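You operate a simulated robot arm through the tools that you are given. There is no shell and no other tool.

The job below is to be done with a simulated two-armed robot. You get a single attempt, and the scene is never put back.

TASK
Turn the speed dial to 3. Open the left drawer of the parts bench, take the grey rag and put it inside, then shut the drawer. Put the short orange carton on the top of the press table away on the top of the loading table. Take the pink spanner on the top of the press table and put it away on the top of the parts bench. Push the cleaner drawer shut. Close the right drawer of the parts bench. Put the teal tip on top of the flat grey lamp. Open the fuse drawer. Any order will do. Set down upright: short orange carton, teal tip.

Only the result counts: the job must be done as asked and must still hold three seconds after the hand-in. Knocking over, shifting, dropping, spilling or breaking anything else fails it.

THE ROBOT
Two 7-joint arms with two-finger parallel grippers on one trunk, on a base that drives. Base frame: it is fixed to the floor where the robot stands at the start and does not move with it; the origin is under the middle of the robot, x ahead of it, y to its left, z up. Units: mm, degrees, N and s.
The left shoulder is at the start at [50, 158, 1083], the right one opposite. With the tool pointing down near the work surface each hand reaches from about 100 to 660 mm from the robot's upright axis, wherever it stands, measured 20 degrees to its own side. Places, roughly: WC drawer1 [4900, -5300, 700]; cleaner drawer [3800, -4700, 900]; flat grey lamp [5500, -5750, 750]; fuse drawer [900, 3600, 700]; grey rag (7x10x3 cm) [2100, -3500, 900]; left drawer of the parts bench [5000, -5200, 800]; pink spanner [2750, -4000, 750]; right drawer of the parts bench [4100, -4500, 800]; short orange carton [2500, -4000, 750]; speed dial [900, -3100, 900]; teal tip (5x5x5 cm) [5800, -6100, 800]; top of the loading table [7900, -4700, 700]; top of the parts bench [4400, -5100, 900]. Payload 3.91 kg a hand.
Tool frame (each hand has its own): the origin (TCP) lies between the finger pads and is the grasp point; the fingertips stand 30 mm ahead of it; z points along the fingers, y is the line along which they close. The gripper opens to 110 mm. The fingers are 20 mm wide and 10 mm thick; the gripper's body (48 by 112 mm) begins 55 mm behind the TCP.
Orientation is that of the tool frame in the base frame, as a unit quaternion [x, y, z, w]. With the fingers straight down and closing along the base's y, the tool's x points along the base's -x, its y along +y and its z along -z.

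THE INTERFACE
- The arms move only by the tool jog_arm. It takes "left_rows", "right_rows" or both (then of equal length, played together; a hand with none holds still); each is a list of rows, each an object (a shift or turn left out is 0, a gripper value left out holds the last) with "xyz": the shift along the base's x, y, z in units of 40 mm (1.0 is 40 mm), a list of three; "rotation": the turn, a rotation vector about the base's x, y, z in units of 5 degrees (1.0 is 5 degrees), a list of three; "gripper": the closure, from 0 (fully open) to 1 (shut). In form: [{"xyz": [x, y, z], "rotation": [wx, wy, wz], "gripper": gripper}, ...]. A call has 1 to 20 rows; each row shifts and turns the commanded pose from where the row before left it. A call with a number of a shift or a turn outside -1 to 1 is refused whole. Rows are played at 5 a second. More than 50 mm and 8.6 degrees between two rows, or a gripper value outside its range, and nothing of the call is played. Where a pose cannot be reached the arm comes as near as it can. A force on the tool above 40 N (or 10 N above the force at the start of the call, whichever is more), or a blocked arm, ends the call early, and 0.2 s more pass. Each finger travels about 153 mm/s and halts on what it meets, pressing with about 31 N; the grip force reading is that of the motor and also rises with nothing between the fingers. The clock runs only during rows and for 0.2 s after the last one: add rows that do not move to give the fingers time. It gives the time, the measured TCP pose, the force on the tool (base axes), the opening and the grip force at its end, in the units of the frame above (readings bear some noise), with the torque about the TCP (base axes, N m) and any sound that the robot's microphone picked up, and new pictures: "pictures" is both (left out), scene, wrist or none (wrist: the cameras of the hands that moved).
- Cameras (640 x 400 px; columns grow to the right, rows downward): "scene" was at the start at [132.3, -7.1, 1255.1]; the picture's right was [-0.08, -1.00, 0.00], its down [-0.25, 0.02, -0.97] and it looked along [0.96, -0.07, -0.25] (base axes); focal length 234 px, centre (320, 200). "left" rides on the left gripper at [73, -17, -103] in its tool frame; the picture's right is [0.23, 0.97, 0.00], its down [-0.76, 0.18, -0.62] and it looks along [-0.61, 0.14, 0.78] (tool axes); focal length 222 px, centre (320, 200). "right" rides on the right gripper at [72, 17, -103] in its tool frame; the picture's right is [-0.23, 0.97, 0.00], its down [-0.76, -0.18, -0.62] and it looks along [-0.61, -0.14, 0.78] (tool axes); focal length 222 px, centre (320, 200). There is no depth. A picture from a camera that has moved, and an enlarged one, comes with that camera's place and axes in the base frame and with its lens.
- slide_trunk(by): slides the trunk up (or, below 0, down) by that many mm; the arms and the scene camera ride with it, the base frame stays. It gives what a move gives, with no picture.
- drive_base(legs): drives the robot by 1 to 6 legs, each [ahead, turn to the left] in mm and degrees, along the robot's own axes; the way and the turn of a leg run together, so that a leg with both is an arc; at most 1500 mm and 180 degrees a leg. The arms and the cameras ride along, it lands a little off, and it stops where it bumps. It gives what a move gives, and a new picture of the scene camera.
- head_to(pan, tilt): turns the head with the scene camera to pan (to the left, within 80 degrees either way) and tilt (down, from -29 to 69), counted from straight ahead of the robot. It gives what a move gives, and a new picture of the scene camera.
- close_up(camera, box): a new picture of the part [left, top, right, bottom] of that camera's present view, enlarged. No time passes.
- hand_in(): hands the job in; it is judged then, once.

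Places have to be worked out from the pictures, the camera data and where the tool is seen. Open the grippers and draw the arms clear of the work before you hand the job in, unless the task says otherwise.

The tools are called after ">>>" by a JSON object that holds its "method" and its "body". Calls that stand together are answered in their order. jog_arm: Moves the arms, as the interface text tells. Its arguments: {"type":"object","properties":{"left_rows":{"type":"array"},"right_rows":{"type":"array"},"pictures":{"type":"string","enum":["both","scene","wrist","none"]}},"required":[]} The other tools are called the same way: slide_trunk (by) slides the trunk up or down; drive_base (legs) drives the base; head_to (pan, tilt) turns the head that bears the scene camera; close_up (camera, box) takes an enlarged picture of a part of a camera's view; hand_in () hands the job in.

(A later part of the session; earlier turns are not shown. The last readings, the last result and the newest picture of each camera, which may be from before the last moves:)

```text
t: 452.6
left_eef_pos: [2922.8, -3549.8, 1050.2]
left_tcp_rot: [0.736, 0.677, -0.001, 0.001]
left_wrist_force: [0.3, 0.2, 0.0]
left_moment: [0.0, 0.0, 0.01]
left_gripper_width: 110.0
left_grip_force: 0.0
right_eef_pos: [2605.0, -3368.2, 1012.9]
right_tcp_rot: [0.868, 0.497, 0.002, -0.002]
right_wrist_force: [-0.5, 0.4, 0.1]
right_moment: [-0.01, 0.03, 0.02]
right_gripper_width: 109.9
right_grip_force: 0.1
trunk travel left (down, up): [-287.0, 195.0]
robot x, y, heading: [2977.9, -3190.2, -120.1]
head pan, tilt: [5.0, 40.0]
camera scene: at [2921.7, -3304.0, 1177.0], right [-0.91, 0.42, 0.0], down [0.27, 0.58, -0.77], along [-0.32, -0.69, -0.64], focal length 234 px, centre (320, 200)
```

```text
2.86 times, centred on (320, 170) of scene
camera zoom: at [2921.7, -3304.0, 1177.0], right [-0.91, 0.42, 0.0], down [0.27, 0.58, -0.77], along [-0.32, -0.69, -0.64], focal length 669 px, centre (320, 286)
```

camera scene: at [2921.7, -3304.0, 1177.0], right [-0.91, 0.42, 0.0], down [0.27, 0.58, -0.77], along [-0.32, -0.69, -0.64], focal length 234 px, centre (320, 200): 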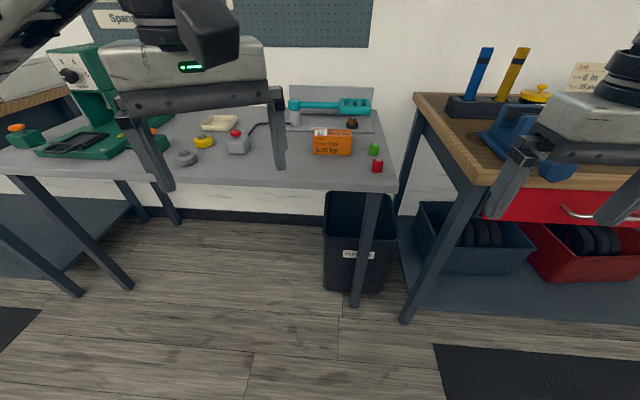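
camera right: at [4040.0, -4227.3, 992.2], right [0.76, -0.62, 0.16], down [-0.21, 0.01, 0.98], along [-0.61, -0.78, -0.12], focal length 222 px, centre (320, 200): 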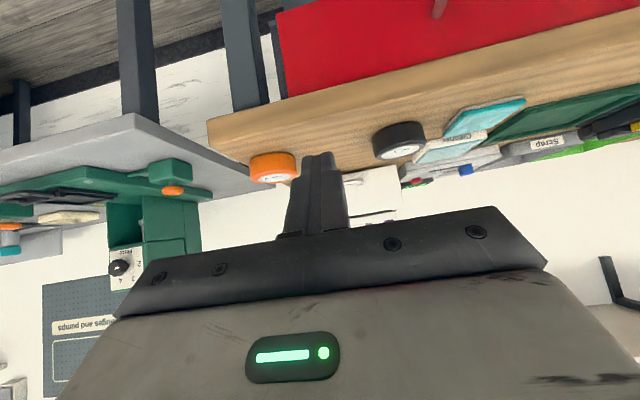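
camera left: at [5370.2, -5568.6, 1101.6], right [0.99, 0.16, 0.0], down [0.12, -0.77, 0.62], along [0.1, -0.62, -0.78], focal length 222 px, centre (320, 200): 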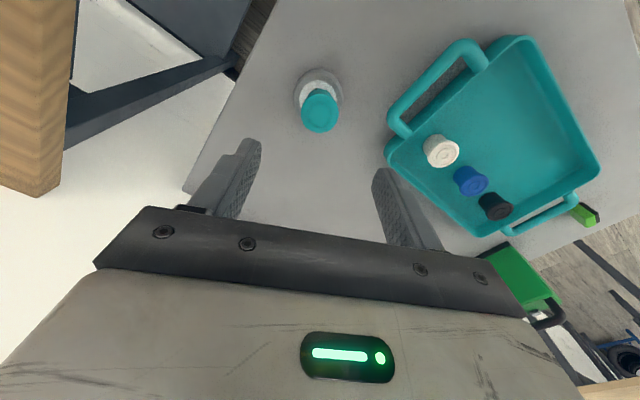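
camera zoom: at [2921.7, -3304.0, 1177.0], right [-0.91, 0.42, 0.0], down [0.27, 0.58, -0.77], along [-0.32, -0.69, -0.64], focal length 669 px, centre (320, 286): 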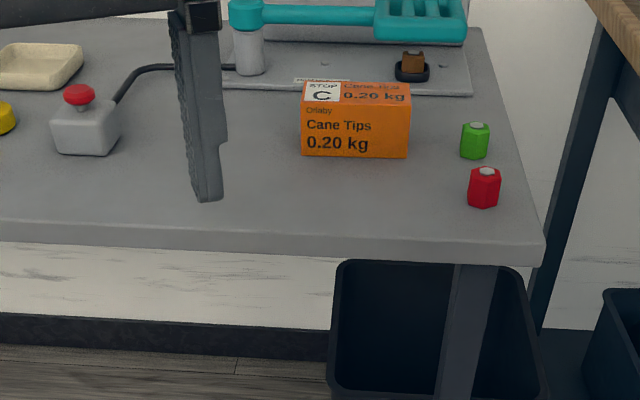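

The carton's centre is about (2587,-3923), its short side facing front-back. I drive 274 mm closer and bring the left hand above it, turned so the fingers close across its 55 mm depth.

>>> {"method": "drive_base", "body": {"legs": [[274, 0]]}}

>>> {"method": "jog_arm", "body": {"left_rows": [{"xyz": [-0.3545, -0.243, -0.18], "rotation": [0, 0, 0.957]}, {"xyz": [-0.3545, -0.243, -0.18], "rotation": [0, 0, 0.957]}, {"xyz": [-0.3545, -0.243, -0.18], "rotation": [0, 0, 0.957]}, {"xyz": [-0.3545, -0.243, -0.18], "rotation": [0, 0, 0.957]}, {"xyz": [-0.3545, -0.243, -0.18], "rotation": [0, 0, 0.957]}, {"xyz": [-0.3545, -0.243, -0.18], "rotation": [0, 0, 0.957]}, {"xyz": [-0.3545, -0.243, -0.18], "rotation": [0, 0, 0.957]}, {"xyz": [-0.3545, -0.243, -0.18], "rotation": [0, 0, 0.957]}, {"xyz": [-0.3545, -0.243, -0.18], "rotation": [0, 0, 0.957]}, {"xyz": [-0.3545, -0.243, -0.18], "rotation": [0, 0, 0.957]}, {"xyz": [-0.3545, -0.243, -0.18], "rotation": [0, 0, 0.957]}, {"xyz": [-0.3545, -0.243, -0.18], "rotation": [0, 0, 0.957]}, {"xyz": [-0.3545, -0.243, -0.18], "rotation": [0, 0, 0.957]}, {"xyz": [-0.3545, -0.243, -0.18], "rotation": [0, 0, 0.957]}]}}

>>> {"method": "close_up", "body": {"camera": "scene", "box": [220, 100, 420, 240]}}

```text
t: 454.6
left_eef_pos: [2787.5, -3785.6, 1050.2]
left_tcp_rot: [0.736, 0.677, -0.001, 0.0]
left_wrist_force: [0.0, -0.1, 0.4]
left_moment: [0.0, 0.02, -0.02]
left_gripper_width: 110.0
left_grip_force: 0.1
right_eef_pos: [2469.7, -3605.2, 1013.2]
right_tcp_rot: [0.868, 0.497, 0.002, -0.002]
right_wrist_force: [0.2, -0.6, -0.3]
right_moment: [-0.03, 0.01, 0.03]
right_gripper_width: 109.9
right_grip_force: 0.0
trunk travel left (down, up): [-287.0, 195.0]
robot x, y, heading: [2842.3, -3425.4, -120.0]
head pan, tilt: [5.0, 40.0]
camera scene: at [2785.8, -3539.5, 1176.8], right [-0.91, 0.42, 0.0], down [0.27, 0.58, -0.77], along [-0.32, -0.69, -0.64], focal length 234 px, centre (320, 200)
```

scene: 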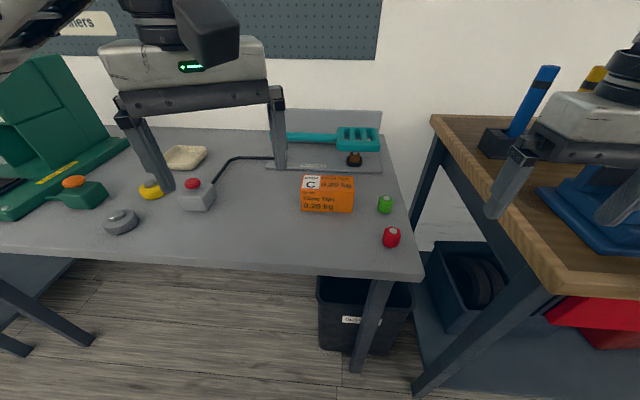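

```text
t: 457.6
left_eef_pos: [2588.4, -3921.8, 950.5]
left_tcp_rot: [0.237, 0.971, 0.0, 0.001]
left_wrist_force: [-0.2, -0.2, 0.0]
left_moment: [-0.01, -0.01, -0.03]
left_gripper_width: 110.2
left_grip_force: 0.0
right_eef_pos: [2469.5, -3604.1, 1012.1]
right_tcp_rot: [0.868, 0.497, 0.002, -0.002]
right_wrist_force: [-0.1, -0.7, -0.1]
right_moment: [0.02, 0.0, 0.0]
right_gripper_width: 109.9
right_grip_force: 0.0
trunk travel left (down, up): [-287.0, 195.0]
robot x, y, heading: [2841.7, -3428.8, -120.1]
head pan, tilt: [5.0, 40.0]
camera scene: at [2785.7, -3539.3, 1176.9], right [-0.91, 0.42, 0.0], down [0.27, 0.58, -0.77], along [-0.32, -0.69, -0.64], focal length 234 px, centre (320, 200)
camera left: at [2516.0, -3902.4, 1053.1], right [0.25, 0.97, 0.0], down [0.76, -0.19, 0.62], along [0.6, -0.16, -0.78], focal length 222 px, centre (320, 200)
```

scene: 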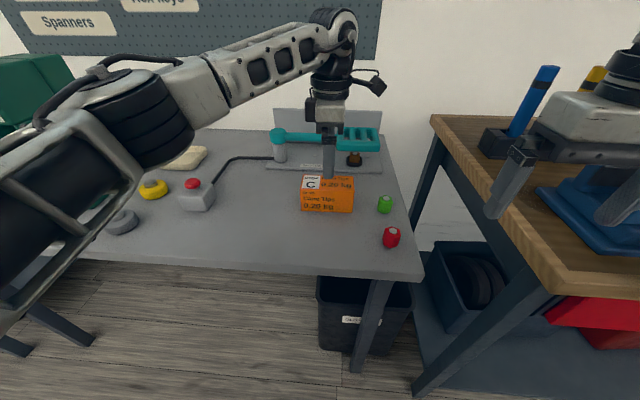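
left: 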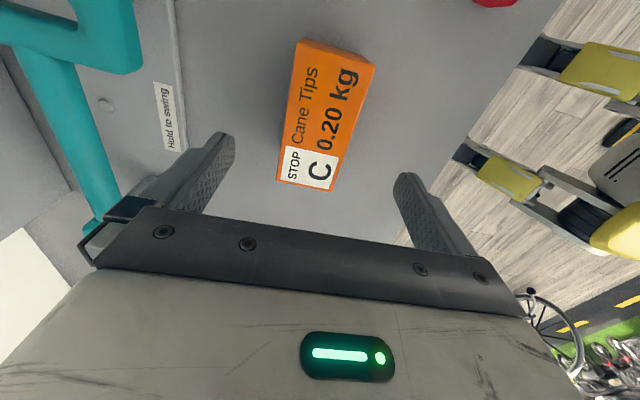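

```text
2.86 times, centred on (320, 170) of scene
camera zoom: at [2785.7, -3539.3, 1176.9], right [-0.91, 0.42, 0.0], down [0.27, 0.58, -0.77], along [-0.32, -0.69, -0.64], focal length 669 px, centre (320, 286)
```

zoom: 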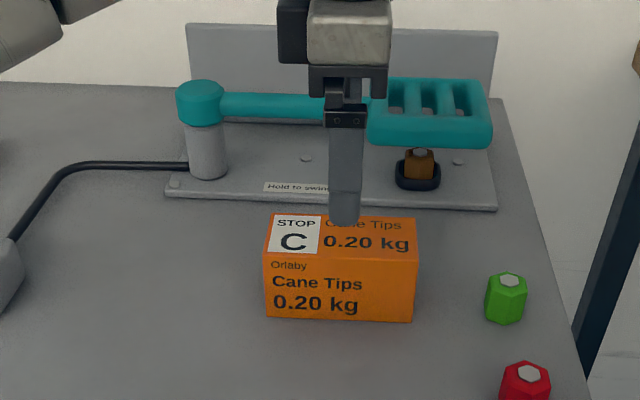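

I zoom the wrist view to separate the carton's top from its end face.

>>> {"method": "close_up", "body": {"camera": "left", "box": [240, 10, 420, 210]}}

```text
2.00 times, centred on (330, 110) of left
camera zoom: at [2516.0, -3902.4, 1053.1], right [0.25, 0.97, 0.0], down [0.76, -0.19, 0.62], along [0.6, -0.16, -0.78], focal length 444 px, centre (300, 380)
```

zoom: 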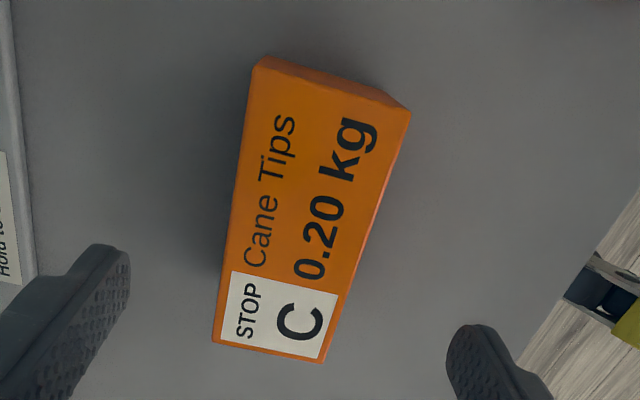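

The carton is centred under the hand and parallel to the fingers. I descend to z≈845 and close on it.

>>> {"method": "jog_arm", "body": {"left_rows": [{"xyz": [0, 0, -0.9]}, {"xyz": [0, 0, -0.9]}, {"xyz": [0, 0, -0.8]}, {}, {"gripper": 0.35}, {"gripper": 0.5}, {"gripper": 0.6}, {"gripper": 0.6}]}}

```text
t: 459.4
left_eef_pos: [2589.3, -3919.7, 845.6]
left_tcp_rot: [0.239, 0.971, 0.0, 0.001]
left_wrist_force: [0.0, 0.0, -0.5]
left_moment: [-0.03, 0.03, -0.01]
left_gripper_width: 60.0
left_grip_force: 31.2
right_eef_pos: [2469.3, -3603.7, 1012.9]
right_tcp_rot: [0.868, 0.497, 0.003, -0.003]
right_wrist_force: [0.9, -0.2, 0.2]
right_moment: [0.01, -0.05, 0.01]
right_gripper_width: 109.9
right_grip_force: 0.1
trunk travel left (down, up): [-287.0, 195.0]
robot x, y, heading: [2842.4, -3425.2, -119.9]
head pan, tilt: [5.0, 40.0]
camera scene: at [2785.9, -3539.4, 1176.9], right [-0.91, 0.42, 0.0], down [0.27, 0.58, -0.77], along [-0.32, -0.69, -0.64], focal length 234 px, centre (320, 200)
camera left: at [2516.5, -3902.0, 949.5], right [0.25, 0.97, 0.0], down [0.76, -0.2, 0.62], along [0.6, -0.16, -0.78], focal length 222 px, centre (320, 200)
```

scene: 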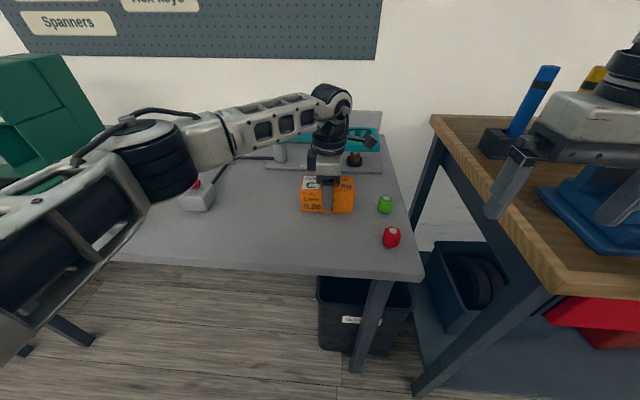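
left: 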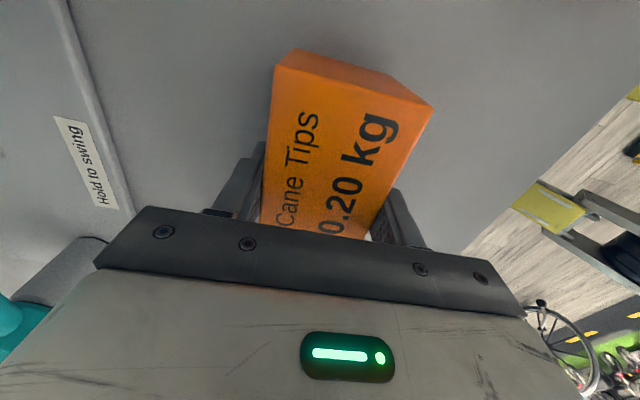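

Gripped (60 mm). I lift it straight up and draw the hand back to a carry position.

>>> {"method": "jog_arm", "body": {"left_rows": [{"xyz": [0, 0, 0.4], "gripper": 0.65}, {"xyz": [0, 0, 0.9]}, {"xyz": [0, 0, 0.9]}, {"xyz": [0, 0, 0.9]}, {"xyz": [0, 0, 0.9]}, {"xyz": [0.5, 0.3, 0.6]}, {"xyz": [0.8, 0.5, 0.2]}, {"xyz": [0.8, 0.5, 0]}, {"xyz": [0.8, 0.5, 0]}, {"xyz": [0.8, 0.6, 0]}, {"xyz": [0.8, 0.6, 0]}, {"xyz": [0.4, 0.6, 0]}]}}

>>> {"method": "drive_base", "body": {"legs": [[-280, 0], [0, 90]]}}

>>> {"method": "head_to", "body": {"pan": 15, "tilt": 15}}

```text
t: 461.9
left_eef_pos: [2785.3, -3777.5, 1037.3]
left_tcp_rot: [0.238, 0.971, 0.0, 0.001]
left_wrist_force: [-0.8, 0.5, -1.8]
left_moment: [-0.01, 0.01, 0.01]
left_gripper_width: 59.7
left_grip_force: 31.4
right_eef_pos: [2470.6, -3604.2, 1014.1]
right_tcp_rot: [0.868, 0.497, 0.002, -0.002]
right_wrist_force: [0.5, 0.3, -0.2]
right_moment: [0.02, 0.0, 0.0]
right_gripper_width: 110.0
right_grip_force: 0.0
trunk travel left (down, up): [-287.0, 195.0]
robot x, y, heading: [2843.4, -3427.5, -119.9]
head pan, tilt: [5.0, 40.0]
camera scene: at [2786.0, -3539.3, 1176.9], right [-0.91, 0.42, 0.0], down [0.27, 0.58, -0.77], along [-0.32, -0.69, -0.64], focal length 234 px, centre (320, 200)
camera left: at [2713.9, -3759.2, 1141.0], right [0.25, 0.97, 0.0], down [0.76, -0.19, 0.62], along [0.6, -0.16, -0.78], focal length 222 px, centre (320, 200)
```

scene: 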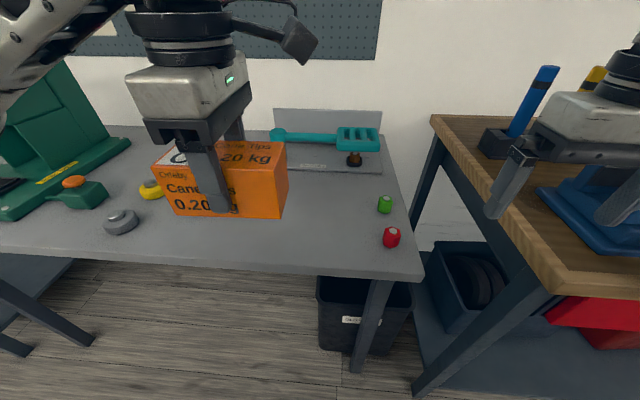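
left: 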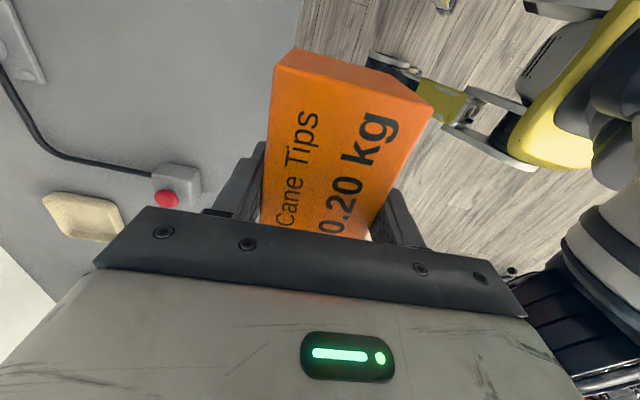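

```text
t: 467.8
left_eef_pos: [3332.6, -3239.0, 1038.2]
left_tcp_rot: [-0.524, 0.852, 0.0, 0.001]
left_wrist_force: [-0.6, 0.4, -2.4]
left_moment: [-0.01, 0.01, -0.01]
left_gripper_width: 59.7
left_grip_force: 31.0
right_eef_pos: [3164.8, -3556.4, 1014.5]
right_tcp_rot: [0.255, 0.967, -0.001, -0.003]
right_wrist_force: [-0.3, 0.9, -0.3]
right_moment: [-0.01, 0.02, -0.01]
right_gripper_width: 110.0
right_grip_force: 0.0
trunk travel left (down, up): [-287.0, 195.0]
robot x, y, heading: [2981.7, -3186.6, -29.1]
head pan, tilt: [5.0, 40.0]
camera scene: at [3093.7, -3240.7, 1176.9], right [-0.41, -0.91, 0.0], down [-0.59, 0.26, -0.77], along [0.7, -0.31, -0.64], focal length 234 px, centre (320, 200)
```

scene: 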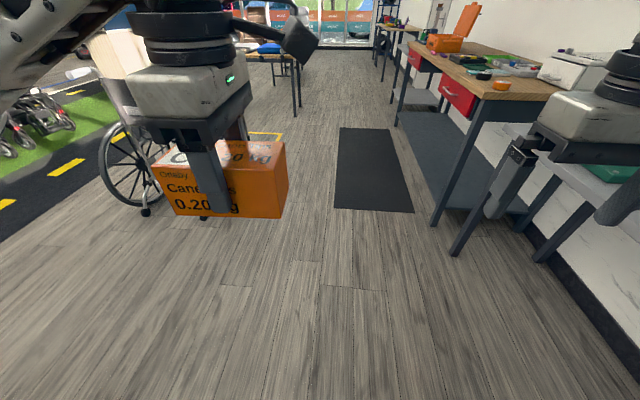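

```text
t: 468.6
left_eef_pos: [3333.1, -3238.2, 1037.3]
left_tcp_rot: [-0.525, 0.851, 0.001, 0.001]
left_wrist_force: [0.0, 0.3, -1.4]
left_moment: [-0.03, 0.0, 0.0]
left_gripper_width: 59.7
left_grip_force: 31.2
right_eef_pos: [3164.0, -3555.1, 1013.7]
right_tcp_rot: [0.255, 0.967, 0.0, -0.002]
right_wrist_force: [-0.7, 0.4, -0.3]
right_moment: [-0.02, 0.01, 0.01]
right_gripper_width: 110.1
right_grip_force: 0.2
trunk travel left (down, up): [-287.0, 195.0]
robot x, y, heading: [2983.8, -3186.6, -28.9]
head pan, tilt: [15.0, 15.0]
camera scene: at [3106.6, -3228.8, 1216.4], right [-0.24, -0.97, 0.0], down [-0.25, 0.06, -0.97], along [0.94, -0.24, -0.26], focal length 234 px, centre (320, 200)
```

scene: 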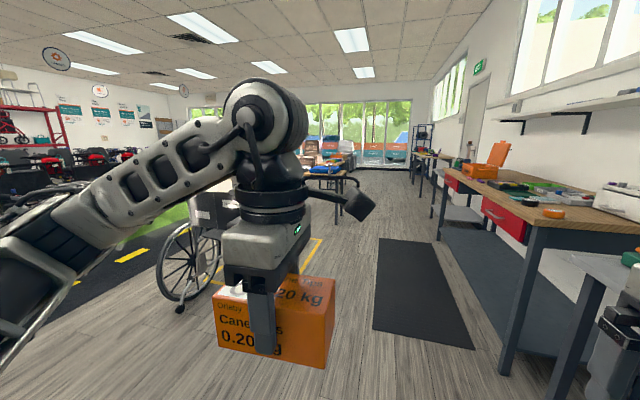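

The carton is held level. I drive down the aisle past the parts bench toward the loading table area.

>>> {"method": "drive_base", "body": {"legs": [[0, -1], [1500, 0], [1500, 0]]}}

>>> {"method": "head_to", "body": {"pan": 15, "tilt": 20}}

```text
t: 483.5
left_eef_pos: [5918.0, -4786.9, 1037.8]
left_tcp_rot: [-0.511, 0.859, 0.001, 0.001]
left_wrist_force: [-1.1, 0.3, -2.0]
left_moment: [-0.01, 0.03, 0.0]
left_gripper_width: 59.4
left_grip_force: 31.1
right_eef_pos: [5740.3, -5100.4, 1014.1]
right_tcp_rot: [0.271, 0.963, 0.0, -0.002]
right_wrist_force: [-0.7, -0.5, -0.6]
right_moment: [-0.02, -0.02, 0.0]
right_gripper_width: 110.0
right_grip_force: 0.1
trunk travel left (down, up): [-287.0, 195.0]
robot x, y, heading: [5569.2, -4723.5, -30.9]
head pan, tilt: [15.0, 15.0]
camera scene: at [5692.1, -4770.7, 1216.4], right [-0.28, -0.96, 0.0], down [-0.25, 0.07, -0.97], along [0.93, -0.27, -0.26], focal length 234 px, centre (320, 200)
```

scene: 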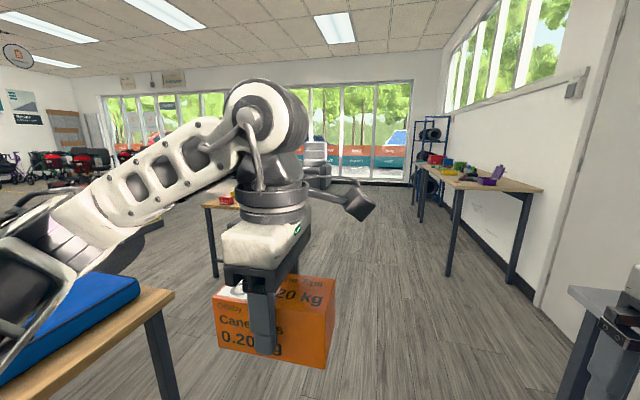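

```text
t: 484.1
left_eef_pos: [5918.2, -4787.5, 1037.6]
left_tcp_rot: [-0.511, 0.859, 0.0, 0.0]
left_wrist_force: [-0.6, 0.6, -2.1]
left_moment: [-0.01, 0.02, -0.02]
left_gripper_width: 59.8
left_grip_force: 31.1
right_eef_pos: [5740.3, -5099.1, 1012.2]
right_tcp_rot: [0.271, 0.963, 0.0, -0.003]
right_wrist_force: [-0.7, -0.3, 0.7]
right_moment: [-0.01, -0.03, 0.0]
right_gripper_width: 110.1
right_grip_force: 0.1
trunk travel left (down, up): [-287.0, 195.0]
robot x, y, heading: [5568.6, -4725.7, -30.7]
head pan, tilt: [15.0, 20.0]
camera scene: at [5691.8, -4770.6, 1208.3], right [-0.28, -0.96, 0.0], down [-0.33, 0.09, -0.94], along [0.9, -0.26, -0.34], focal length 234 px, centre (320, 200)
```

scene: 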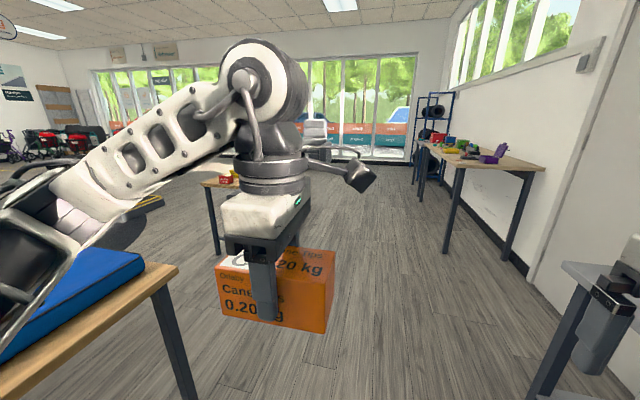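

The table further ahead on the left (with red and yellow boxes) matches the loading table's place. I drive 1200 mm further and look at it.

>>> {"method": "drive_base", "body": {"legs": [[0, 1.2], [1250, 0]]}}

>>> {"method": "head_to", "body": {"pan": 50, "tilt": 20}}

```text
t: 490.8
left_eef_pos: [7003.1, -5404.6, 1037.4]
left_tcp_rot: [-0.518, 0.855, 0.0, 0.0]
left_wrist_force: [-0.5, -0.7, -2.5]
left_moment: [0.0, 0.0, 0.01]
left_gripper_width: 59.7
left_grip_force: 30.4
right_eef_pos: [6829.4, -5720.2, 1013.0]
right_tcp_rot: [0.264, 0.965, 0.0, -0.003]
right_wrist_force: [-0.6, -0.2, -0.8]
right_moment: [-0.03, 0.0, 0.01]
right_gripper_width: 110.0
right_grip_force: 0.1
trunk travel left (down, up): [-287.0, 195.0]
robot x, y, heading: [6654.4, -5346.7, -29.8]
head pan, tilt: [15.0, 20.0]
camera scene: at [6776.6, -5391.6, 1208.3], right [-0.26, -0.97, 0.0], down [-0.33, 0.09, -0.94], along [0.91, -0.24, -0.34], focal length 234 px, centre (320, 200)
```

scene: 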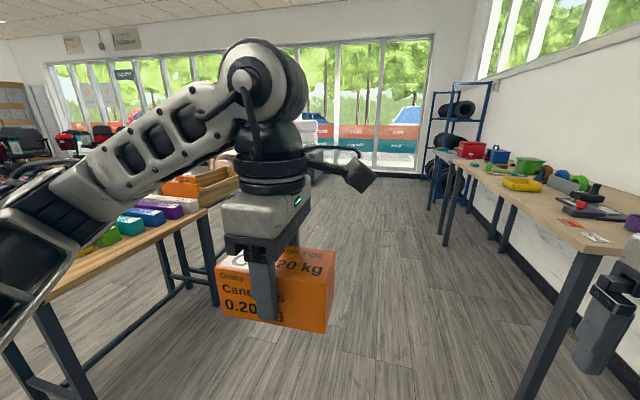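

```text
t: 491.8
left_eef_pos: [7002.2, -5403.7, 1038.5]
left_tcp_rot: [-0.517, 0.856, 0.0, 0.002]
left_wrist_force: [-0.8, -0.8, -1.5]
left_moment: [-0.01, -0.02, 0.03]
left_gripper_width: 59.9
left_grip_force: 30.6
right_eef_pos: [6830.5, -5719.5, 1013.1]
right_tcp_rot: [0.263, 0.965, -0.001, -0.003]
right_wrist_force: [0.1, 0.0, 0.1]
right_moment: [0.0, 0.0, 0.01]
right_gripper_width: 109.7
right_grip_force: 0.0
trunk travel left (down, up): [-287.0, 195.0]
robot x, y, heading: [6651.9, -5343.9, -30.0]
head pan, tilt: [50.0, 20.0]
camera scene: at [6774.1, -5335.7, 1208.3], right [0.34, -0.94, 0.0], down [-0.32, -0.12, -0.94], along [0.88, 0.32, -0.34], focal length 234 px, centre (320, 200)
```

scene: 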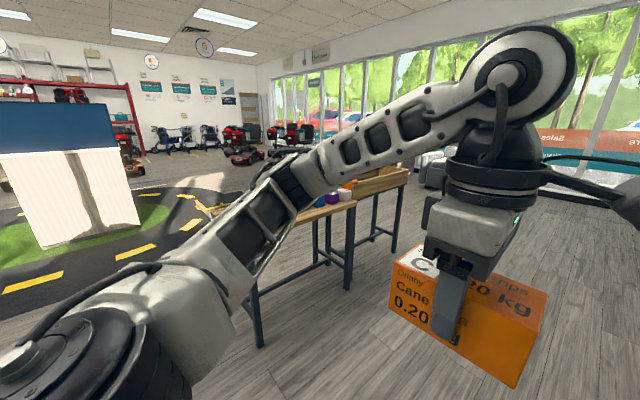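

I turn the robot to face that table directly so the arms do not hide it.

>>> {"method": "drive_base", "body": {"legs": [[0, 57]]}}

>>> {"method": "head_to", "body": {"pan": 0, "tilt": 15}}

>>> {"method": "close_up", "body": {"camera": "scene", "box": [180, 120, 460, 300]}}

```text
t: 494.7
left_eef_pos: [6892.9, -5085.5, 1036.1]
left_tcp_rot: [0.862, -0.507, -0.001, 0.0]
left_wrist_force: [0.8, 0.0, -1.9]
left_moment: [-0.01, 0.01, 0.04]
left_gripper_width: 59.7
left_grip_force: 30.7
right_eef_pos: [7060.8, -5403.9, 1013.0]
right_tcp_rot: [-0.227, 0.974, -0.002, -0.002]
right_wrist_force: [-0.9, -0.2, 0.4]
right_moment: [0.01, -0.03, -0.01]
right_gripper_width: 109.9
right_grip_force: 0.1
trunk travel left (down, up): [-287.0, 195.0]
robot x, y, heading: [6649.2, -5346.0, 27.0]
head pan, tilt: [50.0, 20.0]
camera scene: at [6709.0, -5238.7, 1208.3], right [0.97, -0.23, 0.0], down [-0.08, -0.33, -0.94], along [0.22, 0.91, -0.34], focal length 234 px, centre (320, 200)
```

scene: 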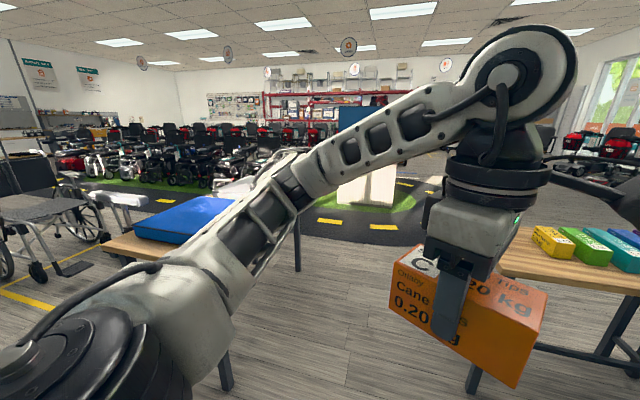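

```text
t: 495.9
left_eef_pos: [6893.1, -5086.4, 1037.6]
left_tcp_rot: [0.862, -0.507, 0.0, -0.001]
left_wrist_force: [0.4, -0.3, -2.2]
left_moment: [-0.05, -0.01, 0.01]
left_gripper_width: 59.5
left_grip_force: 31.6
right_eef_pos: [7061.5, -5405.1, 1013.0]
right_tcp_rot: [-0.227, 0.974, -0.002, -0.003]
right_wrist_force: [-0.9, -0.1, 0.5]
right_moment: [0.0, -0.02, -0.04]
right_gripper_width: 109.9
right_grip_force: 0.0
trunk travel left (down, up): [-287.0, 195.0]
robot x, y, heading: [6648.7, -5345.3, 26.9]
head pan, tilt: [0.0, 15.0]
camera scene: at [6771.0, -5287.4, 1216.4], right [0.45, -0.89, 0.0], down [-0.23, -0.12, -0.97], along [0.86, 0.43, -0.26], focal length 234 px, centre (320, 200)
```

scene: 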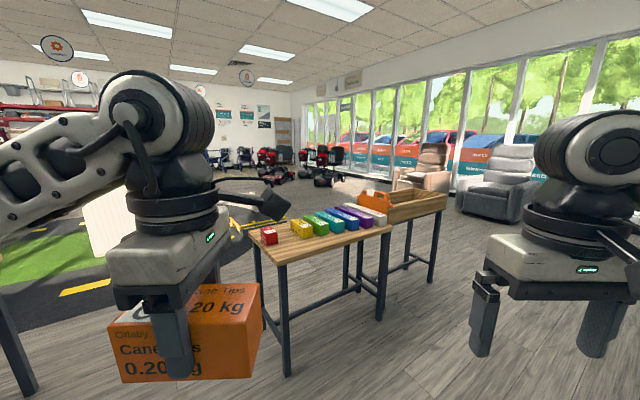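

```text
2.22 times, centred on (320, 210) of scene
camera zoom: at [6771.0, -5287.4, 1216.4], right [0.45, -0.89, 0.0], down [-0.23, -0.12, -0.97], along [0.86, 0.43, -0.26], focal length 520 px, centre (320, 178)
```

zoom: 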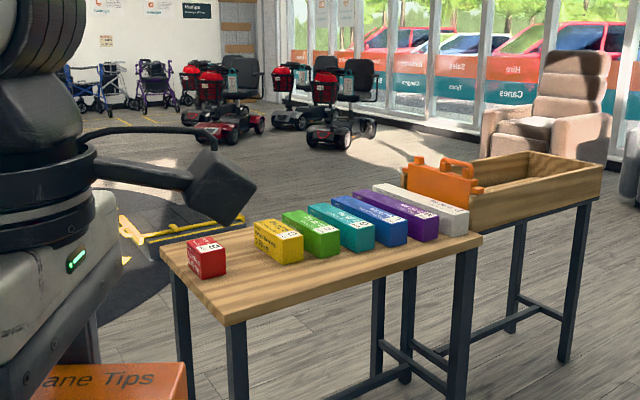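

This table (≈750×430 mm, centre ≈(7909,-4728)) is the loading table, with a row of coloured cartons and a free strip along its front edge. I drive to stand in front of it, facing it.

>>> {"method": "drive_base", "body": {"legs": [[0, -20.5], [773, 0], [0, 54]]}}

>>> {"method": "head_to", "body": {"pan": 0, "tilt": 40}}

>>> {"method": "close_up", "body": {"camera": "scene", "box": [200, 60, 520, 260]}}

```text
t: 503.6
left_eef_pos: [7480.2, -4917.3, 1037.2]
left_tcp_rot: [0.97, -0.243, -0.001, 0.0]
left_wrist_force: [0.1, 0.0, -2.2]
left_moment: [-0.02, 0.01, 0.01]
left_gripper_width: 59.8
left_grip_force: 31.1
right_eef_pos: [7794.0, -5093.9, 1014.4]
right_tcp_rot: [-0.492, 0.87, -0.002, -0.001]
right_wrist_force: [0.2, 0.4, 0.2]
right_moment: [0.01, -0.03, 0.0]
right_gripper_width: 110.2
right_grip_force: 0.1
trunk travel left (down, up): [-287.0, 195.0]
robot x, y, heading: [7417.3, -5264.4, 59.3]
head pan, tilt: [0.0, 15.0]
camera scene: at [7486.6, -5152.2, 1216.4], right [0.86, -0.51, 0.0], down [-0.13, -0.22, -0.97], along [0.49, 0.83, -0.26], focal length 234 px, centre (320, 200)
```

scene: 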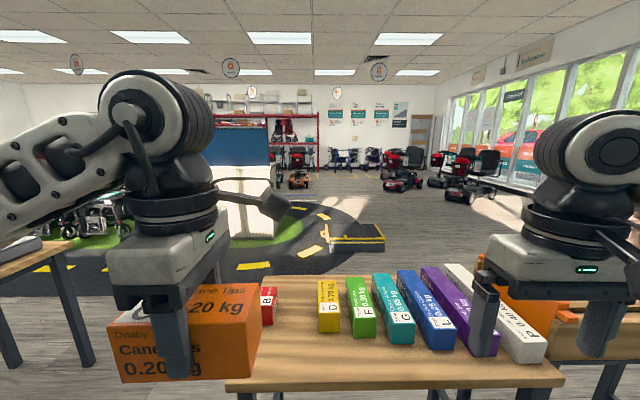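

```text
t: 504.5
left_eef_pos: [7480.6, -4917.8, 1037.1]
left_tcp_rot: [0.97, -0.243, -0.001, 0.0]
left_wrist_force: [1.0, -0.8, -1.7]
left_moment: [-0.01, -0.01, 0.01]
left_gripper_width: 59.8
left_grip_force: 31.0
right_eef_pos: [7793.6, -5095.4, 1014.1]
right_tcp_rot: [-0.492, 0.871, -0.002, 0.0]
right_wrist_force: [0.4, 0.6, 0.3]
right_moment: [-0.01, -0.01, 0.0]
right_gripper_width: 109.7
right_grip_force: 0.0
trunk travel left (down, up): [-287.0, 195.0]
robot x, y, heading: [7419.1, -5269.3, 59.6]
head pan, tilt: [0.0, 40.0]
camera scene: at [7482.4, -5159.4, 1176.9], right [0.86, -0.51, 0.0], down [-0.33, -0.55, -0.77], along [0.39, 0.66, -0.64], focal length 234 px, centre (320, 200)
```

scene: 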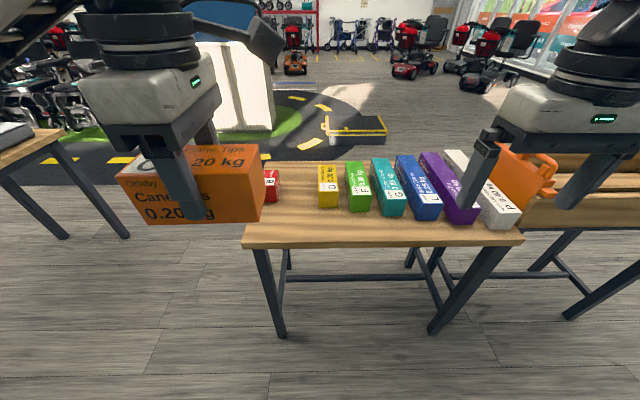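

```text
2.00 times, centred on (360, 160) of scene
camera zoom: at [7482.4, -5159.4, 1176.9], right [0.86, -0.51, 0.0], down [-0.33, -0.55, -0.77], along [0.39, 0.66, -0.64], focal length 468 px, centre (240, 280)
```

zoom: 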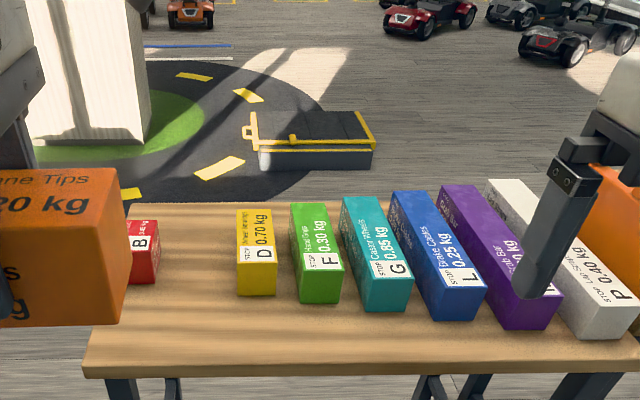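

Triangulating again gives the table top z≈686 and a free strip ~146 mm deep along its front. I plan to set the carton at about (7670,-4715); I move 60 mm closer and bring it above that spot.

>>> {"method": "drive_base", "body": {"legs": [[60, 0]]}}

>>> {"method": "jog_arm", "body": {"left_rows": [{"xyz": [0.57, 0.538, -0.5]}, {"xyz": [0.57, 0.538, -0.6]}, {"xyz": [0.57, 0.538, -0.7]}, {"xyz": [0.57, 0.538, -0.7]}, {"xyz": [0.57, 0.538, -0.7]}, {"xyz": [0.57, 0.538, -0.7]}, {"xyz": [0.57, 0.538, -0.7]}]}}

>>> {"method": "close_up", "body": {"camera": "scene", "box": [200, 60, 520, 260]}}

```text
t: 505.4
left_eef_pos: [7511.6, -4865.0, 1037.7]
left_tcp_rot: [0.97, -0.244, -0.001, 0.0]
left_wrist_force: [0.1, 0.5, -1.4]
left_moment: [-0.03, -0.01, 0.03]
left_gripper_width: 59.6
left_grip_force: 31.8
right_eef_pos: [7825.3, -5043.4, 1013.3]
right_tcp_rot: [-0.491, 0.871, -0.003, -0.002]
right_wrist_force: [-0.4, -0.3, 0.3]
right_moment: [0.03, 0.0, -0.01]
right_gripper_width: 110.1
right_grip_force: 0.0
trunk travel left (down, up): [-287.0, 195.0]
robot x, y, heading: [7451.8, -5219.0, 59.3]
head pan, tilt: [0.0, 40.0]
camera scene: at [7513.1, -5107.8, 1176.8], right [0.86, -0.51, 0.0], down [-0.33, -0.55, -0.77], along [0.39, 0.66, -0.64], focal length 234 px, centre (320, 200)
```

scene: 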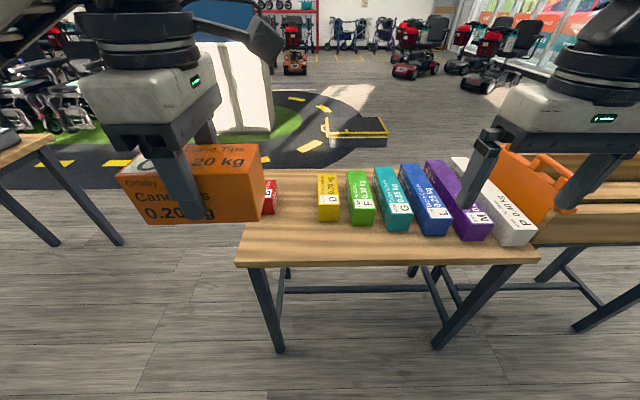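

```text
t: 507.1
left_eef_pos: [7671.7, -4715.9, 852.7]
left_tcp_rot: [0.97, -0.245, -0.002, 0.0]
left_wrist_force: [0.8, 0.6, -0.6]
left_moment: [0.02, -0.01, 0.05]
left_gripper_width: 59.5
left_grip_force: 31.9
right_eef_pos: [7824.3, -5043.2, 1012.3]
right_tcp_rot: [-0.492, 0.871, -0.003, 0.0]
right_wrist_force: [0.2, 0.1, 0.3]
right_moment: [-0.05, -0.02, -0.01]
right_gripper_width: 110.0
right_grip_force: 0.1
trunk travel left (down, up): [-287.0, 195.0]
robot x, y, heading: [7451.0, -5217.3, 59.6]
head pan, tilt: [0.0, 40.0]
camera scene: at [7513.1, -5108.0, 1176.8], right [0.86, -0.51, 0.0], down [-0.33, -0.55, -0.77], along [0.39, 0.66, -0.64], focal length 234 px, centre (320, 200)
camera left: at [7743.1, -4734.6, 955.7], right [-0.26, -0.97, 0.0], down [-0.75, 0.2, 0.62], along [-0.6, 0.16, -0.78], focal length 222 px, centre (320, 200)
```

scene: 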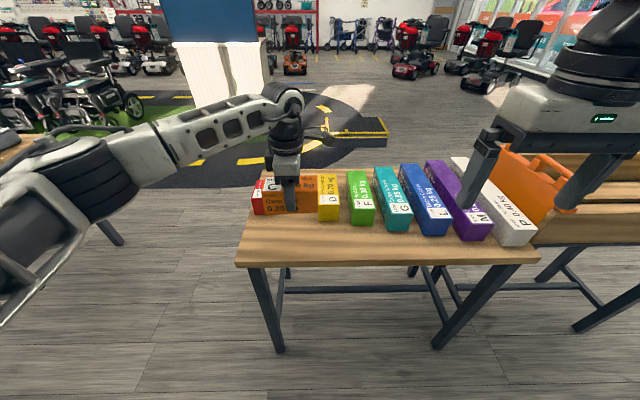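
left: 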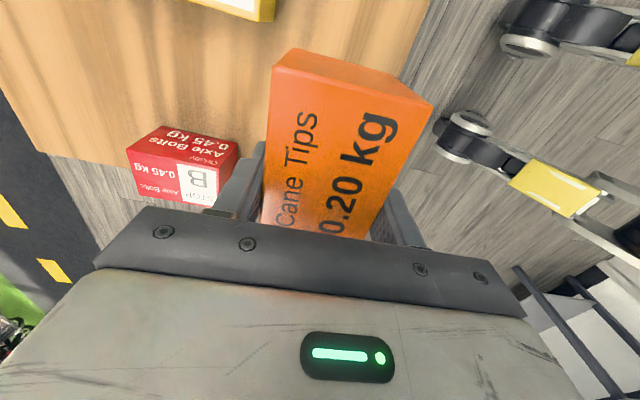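

```text
2.00 times, centred on (360, 160) of scene
camera zoom: at [7513.1, -5108.0, 1176.8], right [0.86, -0.51, 0.0], down [-0.33, -0.55, -0.77], along [0.39, 0.66, -0.64], focal length 468 px, centre (240, 280)
```

zoom: 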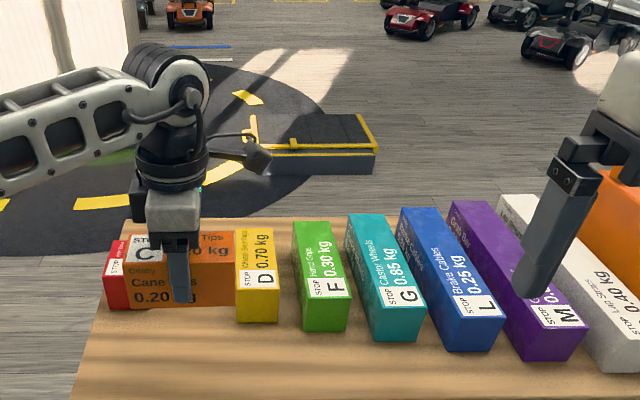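

The carton hovers over the free strip, about 75 mm inside the front edge and clear of the red and yellow cartons. I lower it to z≈762.

>>> {"method": "jog_arm", "body": {"left_rows": [{"xyz": [0, 0, -0.8]}, {"xyz": [0, 0, -0.8]}, {"xyz": [0, 0, -0.65]}, {}]}}

>>> {"method": "close_up", "body": {"camera": "scene", "box": [200, 100, 400, 240]}}

```text
t: 508.1
left_eef_pos: [7671.1, -4714.9, 763.1]
left_tcp_rot: [0.97, -0.244, -0.001, -0.001]
left_wrist_force: [0.4, -0.4, -2.0]
left_moment: [-0.01, -0.01, -0.02]
left_gripper_width: 59.6
left_grip_force: 31.1
right_eef_pos: [7824.3, -5042.4, 1013.2]
right_tcp_rot: [-0.492, 0.871, -0.002, -0.003]
right_wrist_force: [0.6, 0.9, 0.1]
right_moment: [0.0, 0.01, 0.02]
right_gripper_width: 110.3
right_grip_force: 0.1
trunk travel left (down, up): [-287.0, 195.0]
robot x, y, heading: [7452.5, -5216.2, 59.6]
head pan, tilt: [0.0, 40.0]
camera scene: at [7512.9, -5108.1, 1176.9], right [0.86, -0.51, 0.0], down [-0.33, -0.55, -0.77], along [0.39, 0.66, -0.64], focal length 234 px, centre (320, 200)
camera left: at [7742.4, -4734.7, 866.7], right [-0.26, -0.97, 0.0], down [-0.75, 0.2, 0.62], along [-0.6, 0.16, -0.78], focal length 222 px, centre (320, 200)
```

scene: 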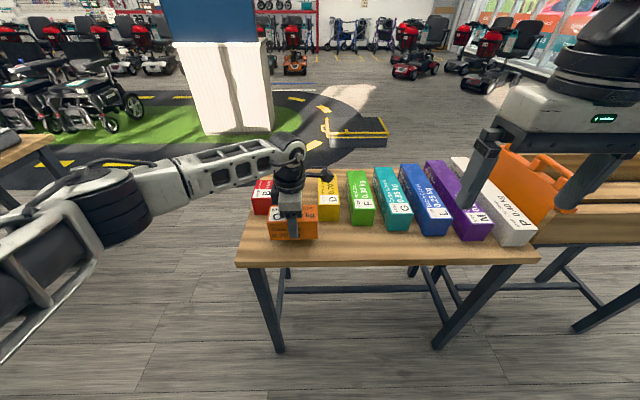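
left: 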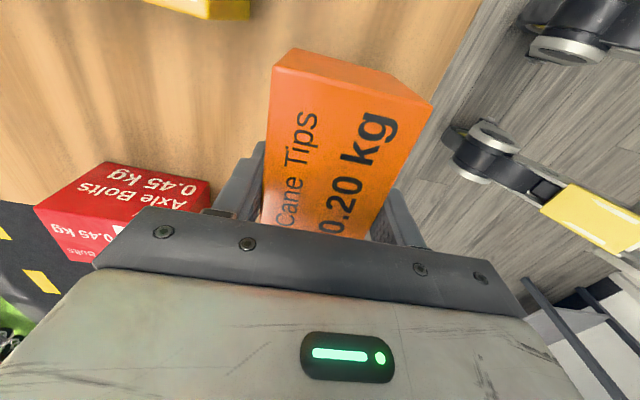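

```text
2.86 times, centred on (300, 170) of scene
camera zoom: at [7512.9, -5108.1, 1176.9], right [0.86, -0.51, 0.0], down [-0.33, -0.55, -0.77], along [0.39, 0.66, -0.64], focal length 669 px, centre (377, 286)
```

zoom: 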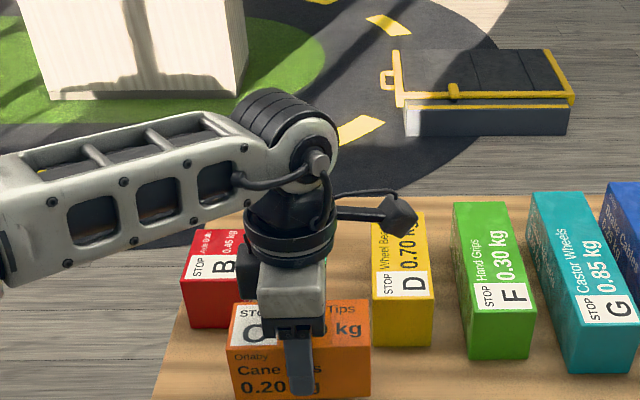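

The carton is well in place above the strip. I lower it further in small steps until it touches.

>>> {"method": "jog_arm", "body": {"left_rows": [{"xyz": [0, 0, -0.4]}, {"xyz": [0, 0, -0.2]}, {}], "pictures": "none"}}

>>> {"method": "jog_arm", "body": {"left_rows": [{"xyz": [0, 0, -0.1]}, {"xyz": [0, 0, -0.08]}, {}], "pictures": "none"}}

```text
t: 508.9
left_eef_pos: [7670.3, -4716.1, 739.4]
left_tcp_rot: [0.97, -0.244, -0.001, -0.001]
left_wrist_force: [-0.9, 0.5, -2.9]
left_moment: [0.0, 0.03, 0.02]
left_gripper_width: 59.6
left_grip_force: 31.0
right_eef_pos: [7824.4, -5043.1, 1013.6]
right_tcp_rot: [-0.492, 0.871, -0.002, -0.001]
right_wrist_force: [-0.4, 0.6, -0.2]
right_moment: [0.04, 0.01, 0.0]
right_gripper_width: 109.9
right_grip_force: 0.1
trunk travel left (down, up): [-287.0, 195.0]
robot x, y, heading: [7447.8, -5218.6, 59.6]
head pan, tilt: [0.0, 40.0]
```

```text
t: 509.6
left_eef_pos: [7670.6, -4715.4, 735.3]
left_tcp_rot: [0.97, -0.244, 0.0, -0.003]
left_wrist_force: [-5.2, 0.0, 21.4]
left_moment: [-0.37, 0.91, -0.05]
left_gripper_width: 59.9
left_grip_force: 31.3
right_eef_pos: [7822.9, -5044.0, 1014.2]
right_tcp_rot: [-0.491, 0.871, -0.001, 0.0]
right_wrist_force: [0.4, -0.1, -0.1]
right_moment: [0.0, -0.03, 0.03]
right_gripper_width: 110.0
right_grip_force: 0.1
trunk travel left (down, up): [-287.0, 195.0]
robot x, y, heading: [7451.3, -5215.6, 59.3]
head pan, tilt: [0.0, 40.0]
```

Contact (21 N): the carton rests on the loading table. I ease up, open the fingers and lift the hand clear.

>>> {"method": "jog_arm", "body": {"left_rows": [{"xyz": [0, 0, 0.06]}, {"gripper": 0.4}, {"gripper": 0.3}, {"gripper": 0.2}, {"gripper": 0.15}, {"xyz": [0, 0, 0.4]}, {"xyz": [0, 0, 0.9]}, {"xyz": [0, 0, 0.9]}, {"xyz": [0, 0, 0.9]}, {"xyz": [0, 0, 0.9]}]}}

>>> {"method": "close_up", "body": {"camera": "scene", "box": [200, 120, 440, 280]}}

```text
t: 511.9
left_eef_pos: [7671.2, -4716.5, 894.9]
left_tcp_rot: [0.97, -0.244, -0.001, 0.0]
left_wrist_force: [-0.7, -0.3, 0.0]
left_moment: [-0.01, 0.01, -0.02]
left_gripper_width: 93.5
left_grip_force: 0.0
right_eef_pos: [7824.5, -5042.7, 1013.3]
right_tcp_rot: [-0.491, 0.871, -0.002, -0.001]
right_wrist_force: [0.3, -0.8, -0.3]
right_moment: [0.01, 0.0, 0.02]
right_gripper_width: 110.1
right_grip_force: 0.1
trunk travel left (down, up): [-287.0, 195.0]
robot x, y, heading: [7453.9, -5217.4, 59.3]
head pan, tilt: [0.0, 40.0]
camera scene: at [7512.8, -5108.4, 1176.9], right [0.86, -0.51, 0.0], down [-0.33, -0.55, -0.77], along [0.39, 0.66, -0.64], focal length 234 px, centre (320, 200)
camera left: at [7742.4, -4735.1, 998.4], right [-0.26, -0.97, 0.0], down [-0.75, 0.2, 0.62], along [-0.6, 0.16, -0.78], focal length 222 px, centre (320, 200)
```

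scene: 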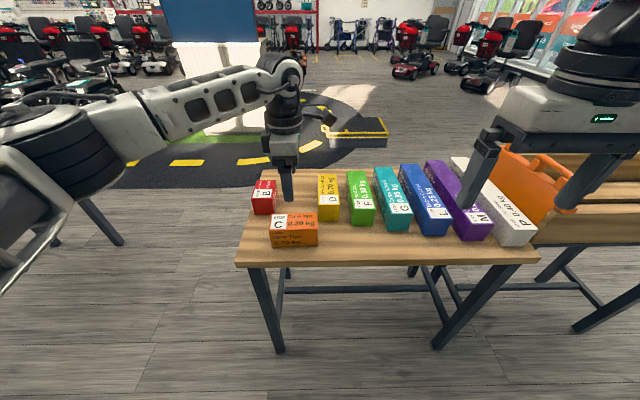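
left: 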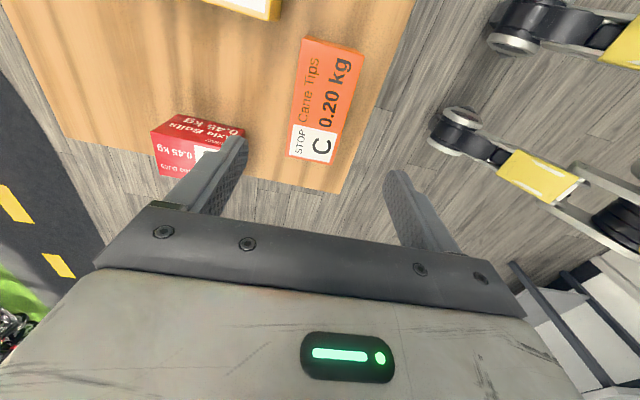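

```text
2.50 times, centred on (320, 200) of scene
camera zoom: at [7512.8, -5108.4, 1176.9], right [0.86, -0.51, 0.0], down [-0.33, -0.55, -0.77], along [0.39, 0.66, -0.64], focal length 585 px, centre (320, 200)
```

zoom: 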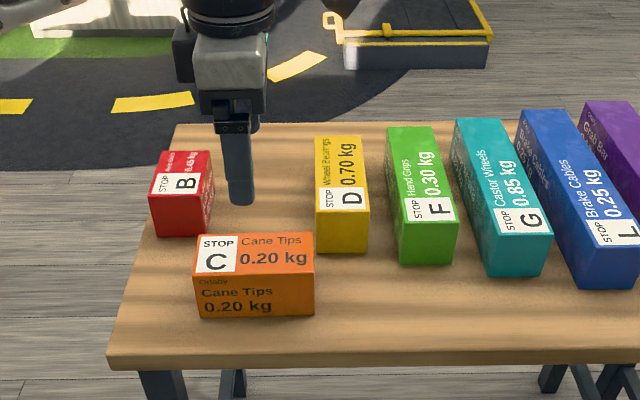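

The orange carton stands upright on the loading table. I retract the left hand and back away, then turn to check the other places once more from a distance.

>>> {"method": "jog_arm", "body": {"left_rows": [{"xyz": [-0.3, -0.3, 0.9]}, {"xyz": [-0.5, -0.5, 0.8]}, {"xyz": [-0.57, -0.538, 0.8]}, {"xyz": [-0.57, -0.538, 0.5]}, {"xyz": [-0.57, -0.538, 0]}, {"xyz": [-0.57, -0.538, 0], "gripper": 0}, {"xyz": [-0.57, -0.538, 0]}], "pictures": "none"}}

>>> {"method": "drive_base", "body": {"legs": [[-350, 0], [0, 120]]}}

>>> {"method": "head_to", "body": {"pan": 25, "tilt": 15}}

```text
t: 513.5
left_eef_pos: [7524.1, -4855.1, 1015.0]
left_tcp_rot: [0.97, -0.244, -0.001, 0.0]
left_wrist_force: [1.2, 0.3, 0.1]
left_moment: [-0.03, -0.02, 0.0]
left_gripper_width: 110.0
left_grip_force: 0.1
right_eef_pos: [7825.3, -5042.0, 1013.9]
right_tcp_rot: [-0.49, 0.871, -0.002, -0.001]
right_wrist_force: [-1.0, -0.2, -0.8]
right_moment: [0.02, -0.02, 0.0]
right_gripper_width: 110.0
right_grip_force: 0.2
trunk travel left (down, up): [-287.0, 195.0]
robot x, y, heading: [7450.4, -5215.1, 59.3]
head pan, tilt: [0.0, 40.0]
```

```text
t: 520.7
left_eef_pos: [6918.5, -5631.2, 1014.0]
left_tcp_rot: [0.699, 0.715, 0.0, 0.001]
left_wrist_force: [-0.6, 0.4, 0.1]
left_moment: [-0.01, 0.0, 0.05]
left_gripper_width: 110.3
left_grip_force: 0.1
right_eef_pos: [6935.3, -5277.8, 1012.6]
right_tcp_rot: [1.0, -0.014, 0.002, -0.001]
right_wrist_force: [0.0, -1.0, 0.5]
right_moment: [-0.01, -0.01, -0.01]
right_gripper_width: 110.1
right_grip_force: 0.0
trunk travel left (down, up): [-287.0, 195.0]
robot x, y, heading: [7273.0, -5516.7, 178.8]
head pan, tilt: [0.0, 40.0]
camera scene: at [7144.6, -5516.6, 1176.9], right [0.02, 1.0, 0.0], down [0.64, -0.01, -0.77], along [-0.77, 0.01, -0.64], focal length 234 px, centre (320, 200)
```

scene: 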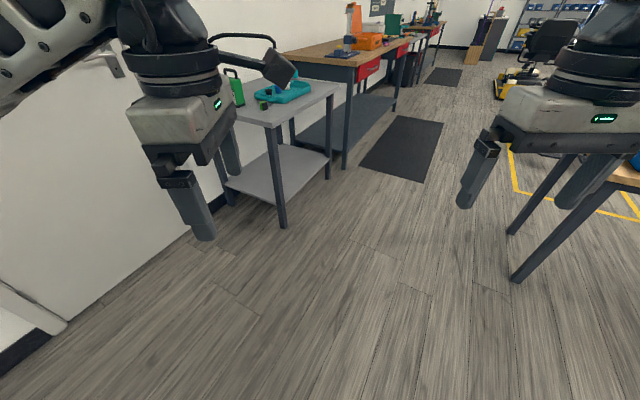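

```text
t: 521.6
left_eef_pos: [6918.6, -5631.4, 1014.4]
left_tcp_rot: [0.699, 0.715, -0.001, 0.0]
left_wrist_force: [-0.1, -0.4, 0.9]
left_moment: [0.0, -0.02, -0.01]
left_gripper_width: 110.0
left_grip_force: 0.1
right_eef_pos: [6934.8, -5278.1, 1013.8]
right_tcp_rot: [1.0, -0.014, 0.002, -0.001]
right_wrist_force: [0.4, -0.3, -0.5]
right_moment: [-0.01, 0.01, 0.0]
right_gripper_width: 109.9
right_grip_force: 0.1
trunk travel left (down, up): [-287.0, 195.0]
robot x, y, heading: [7271.6, -5522.4, 178.8]
head pan, tilt: [25.0, 15.0]
camera scene: at [7144.1, -5556.0, 1216.4], right [-0.4, 0.91, 0.0], down [0.24, 0.1, -0.97], along [-0.88, -0.39, -0.26], focal length 234 px, centre (320, 200)
```

scene: 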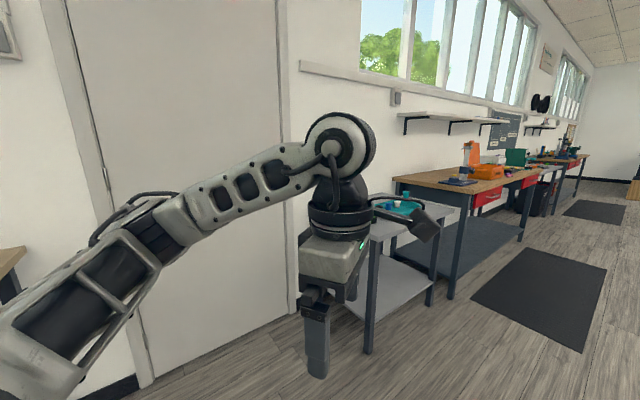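

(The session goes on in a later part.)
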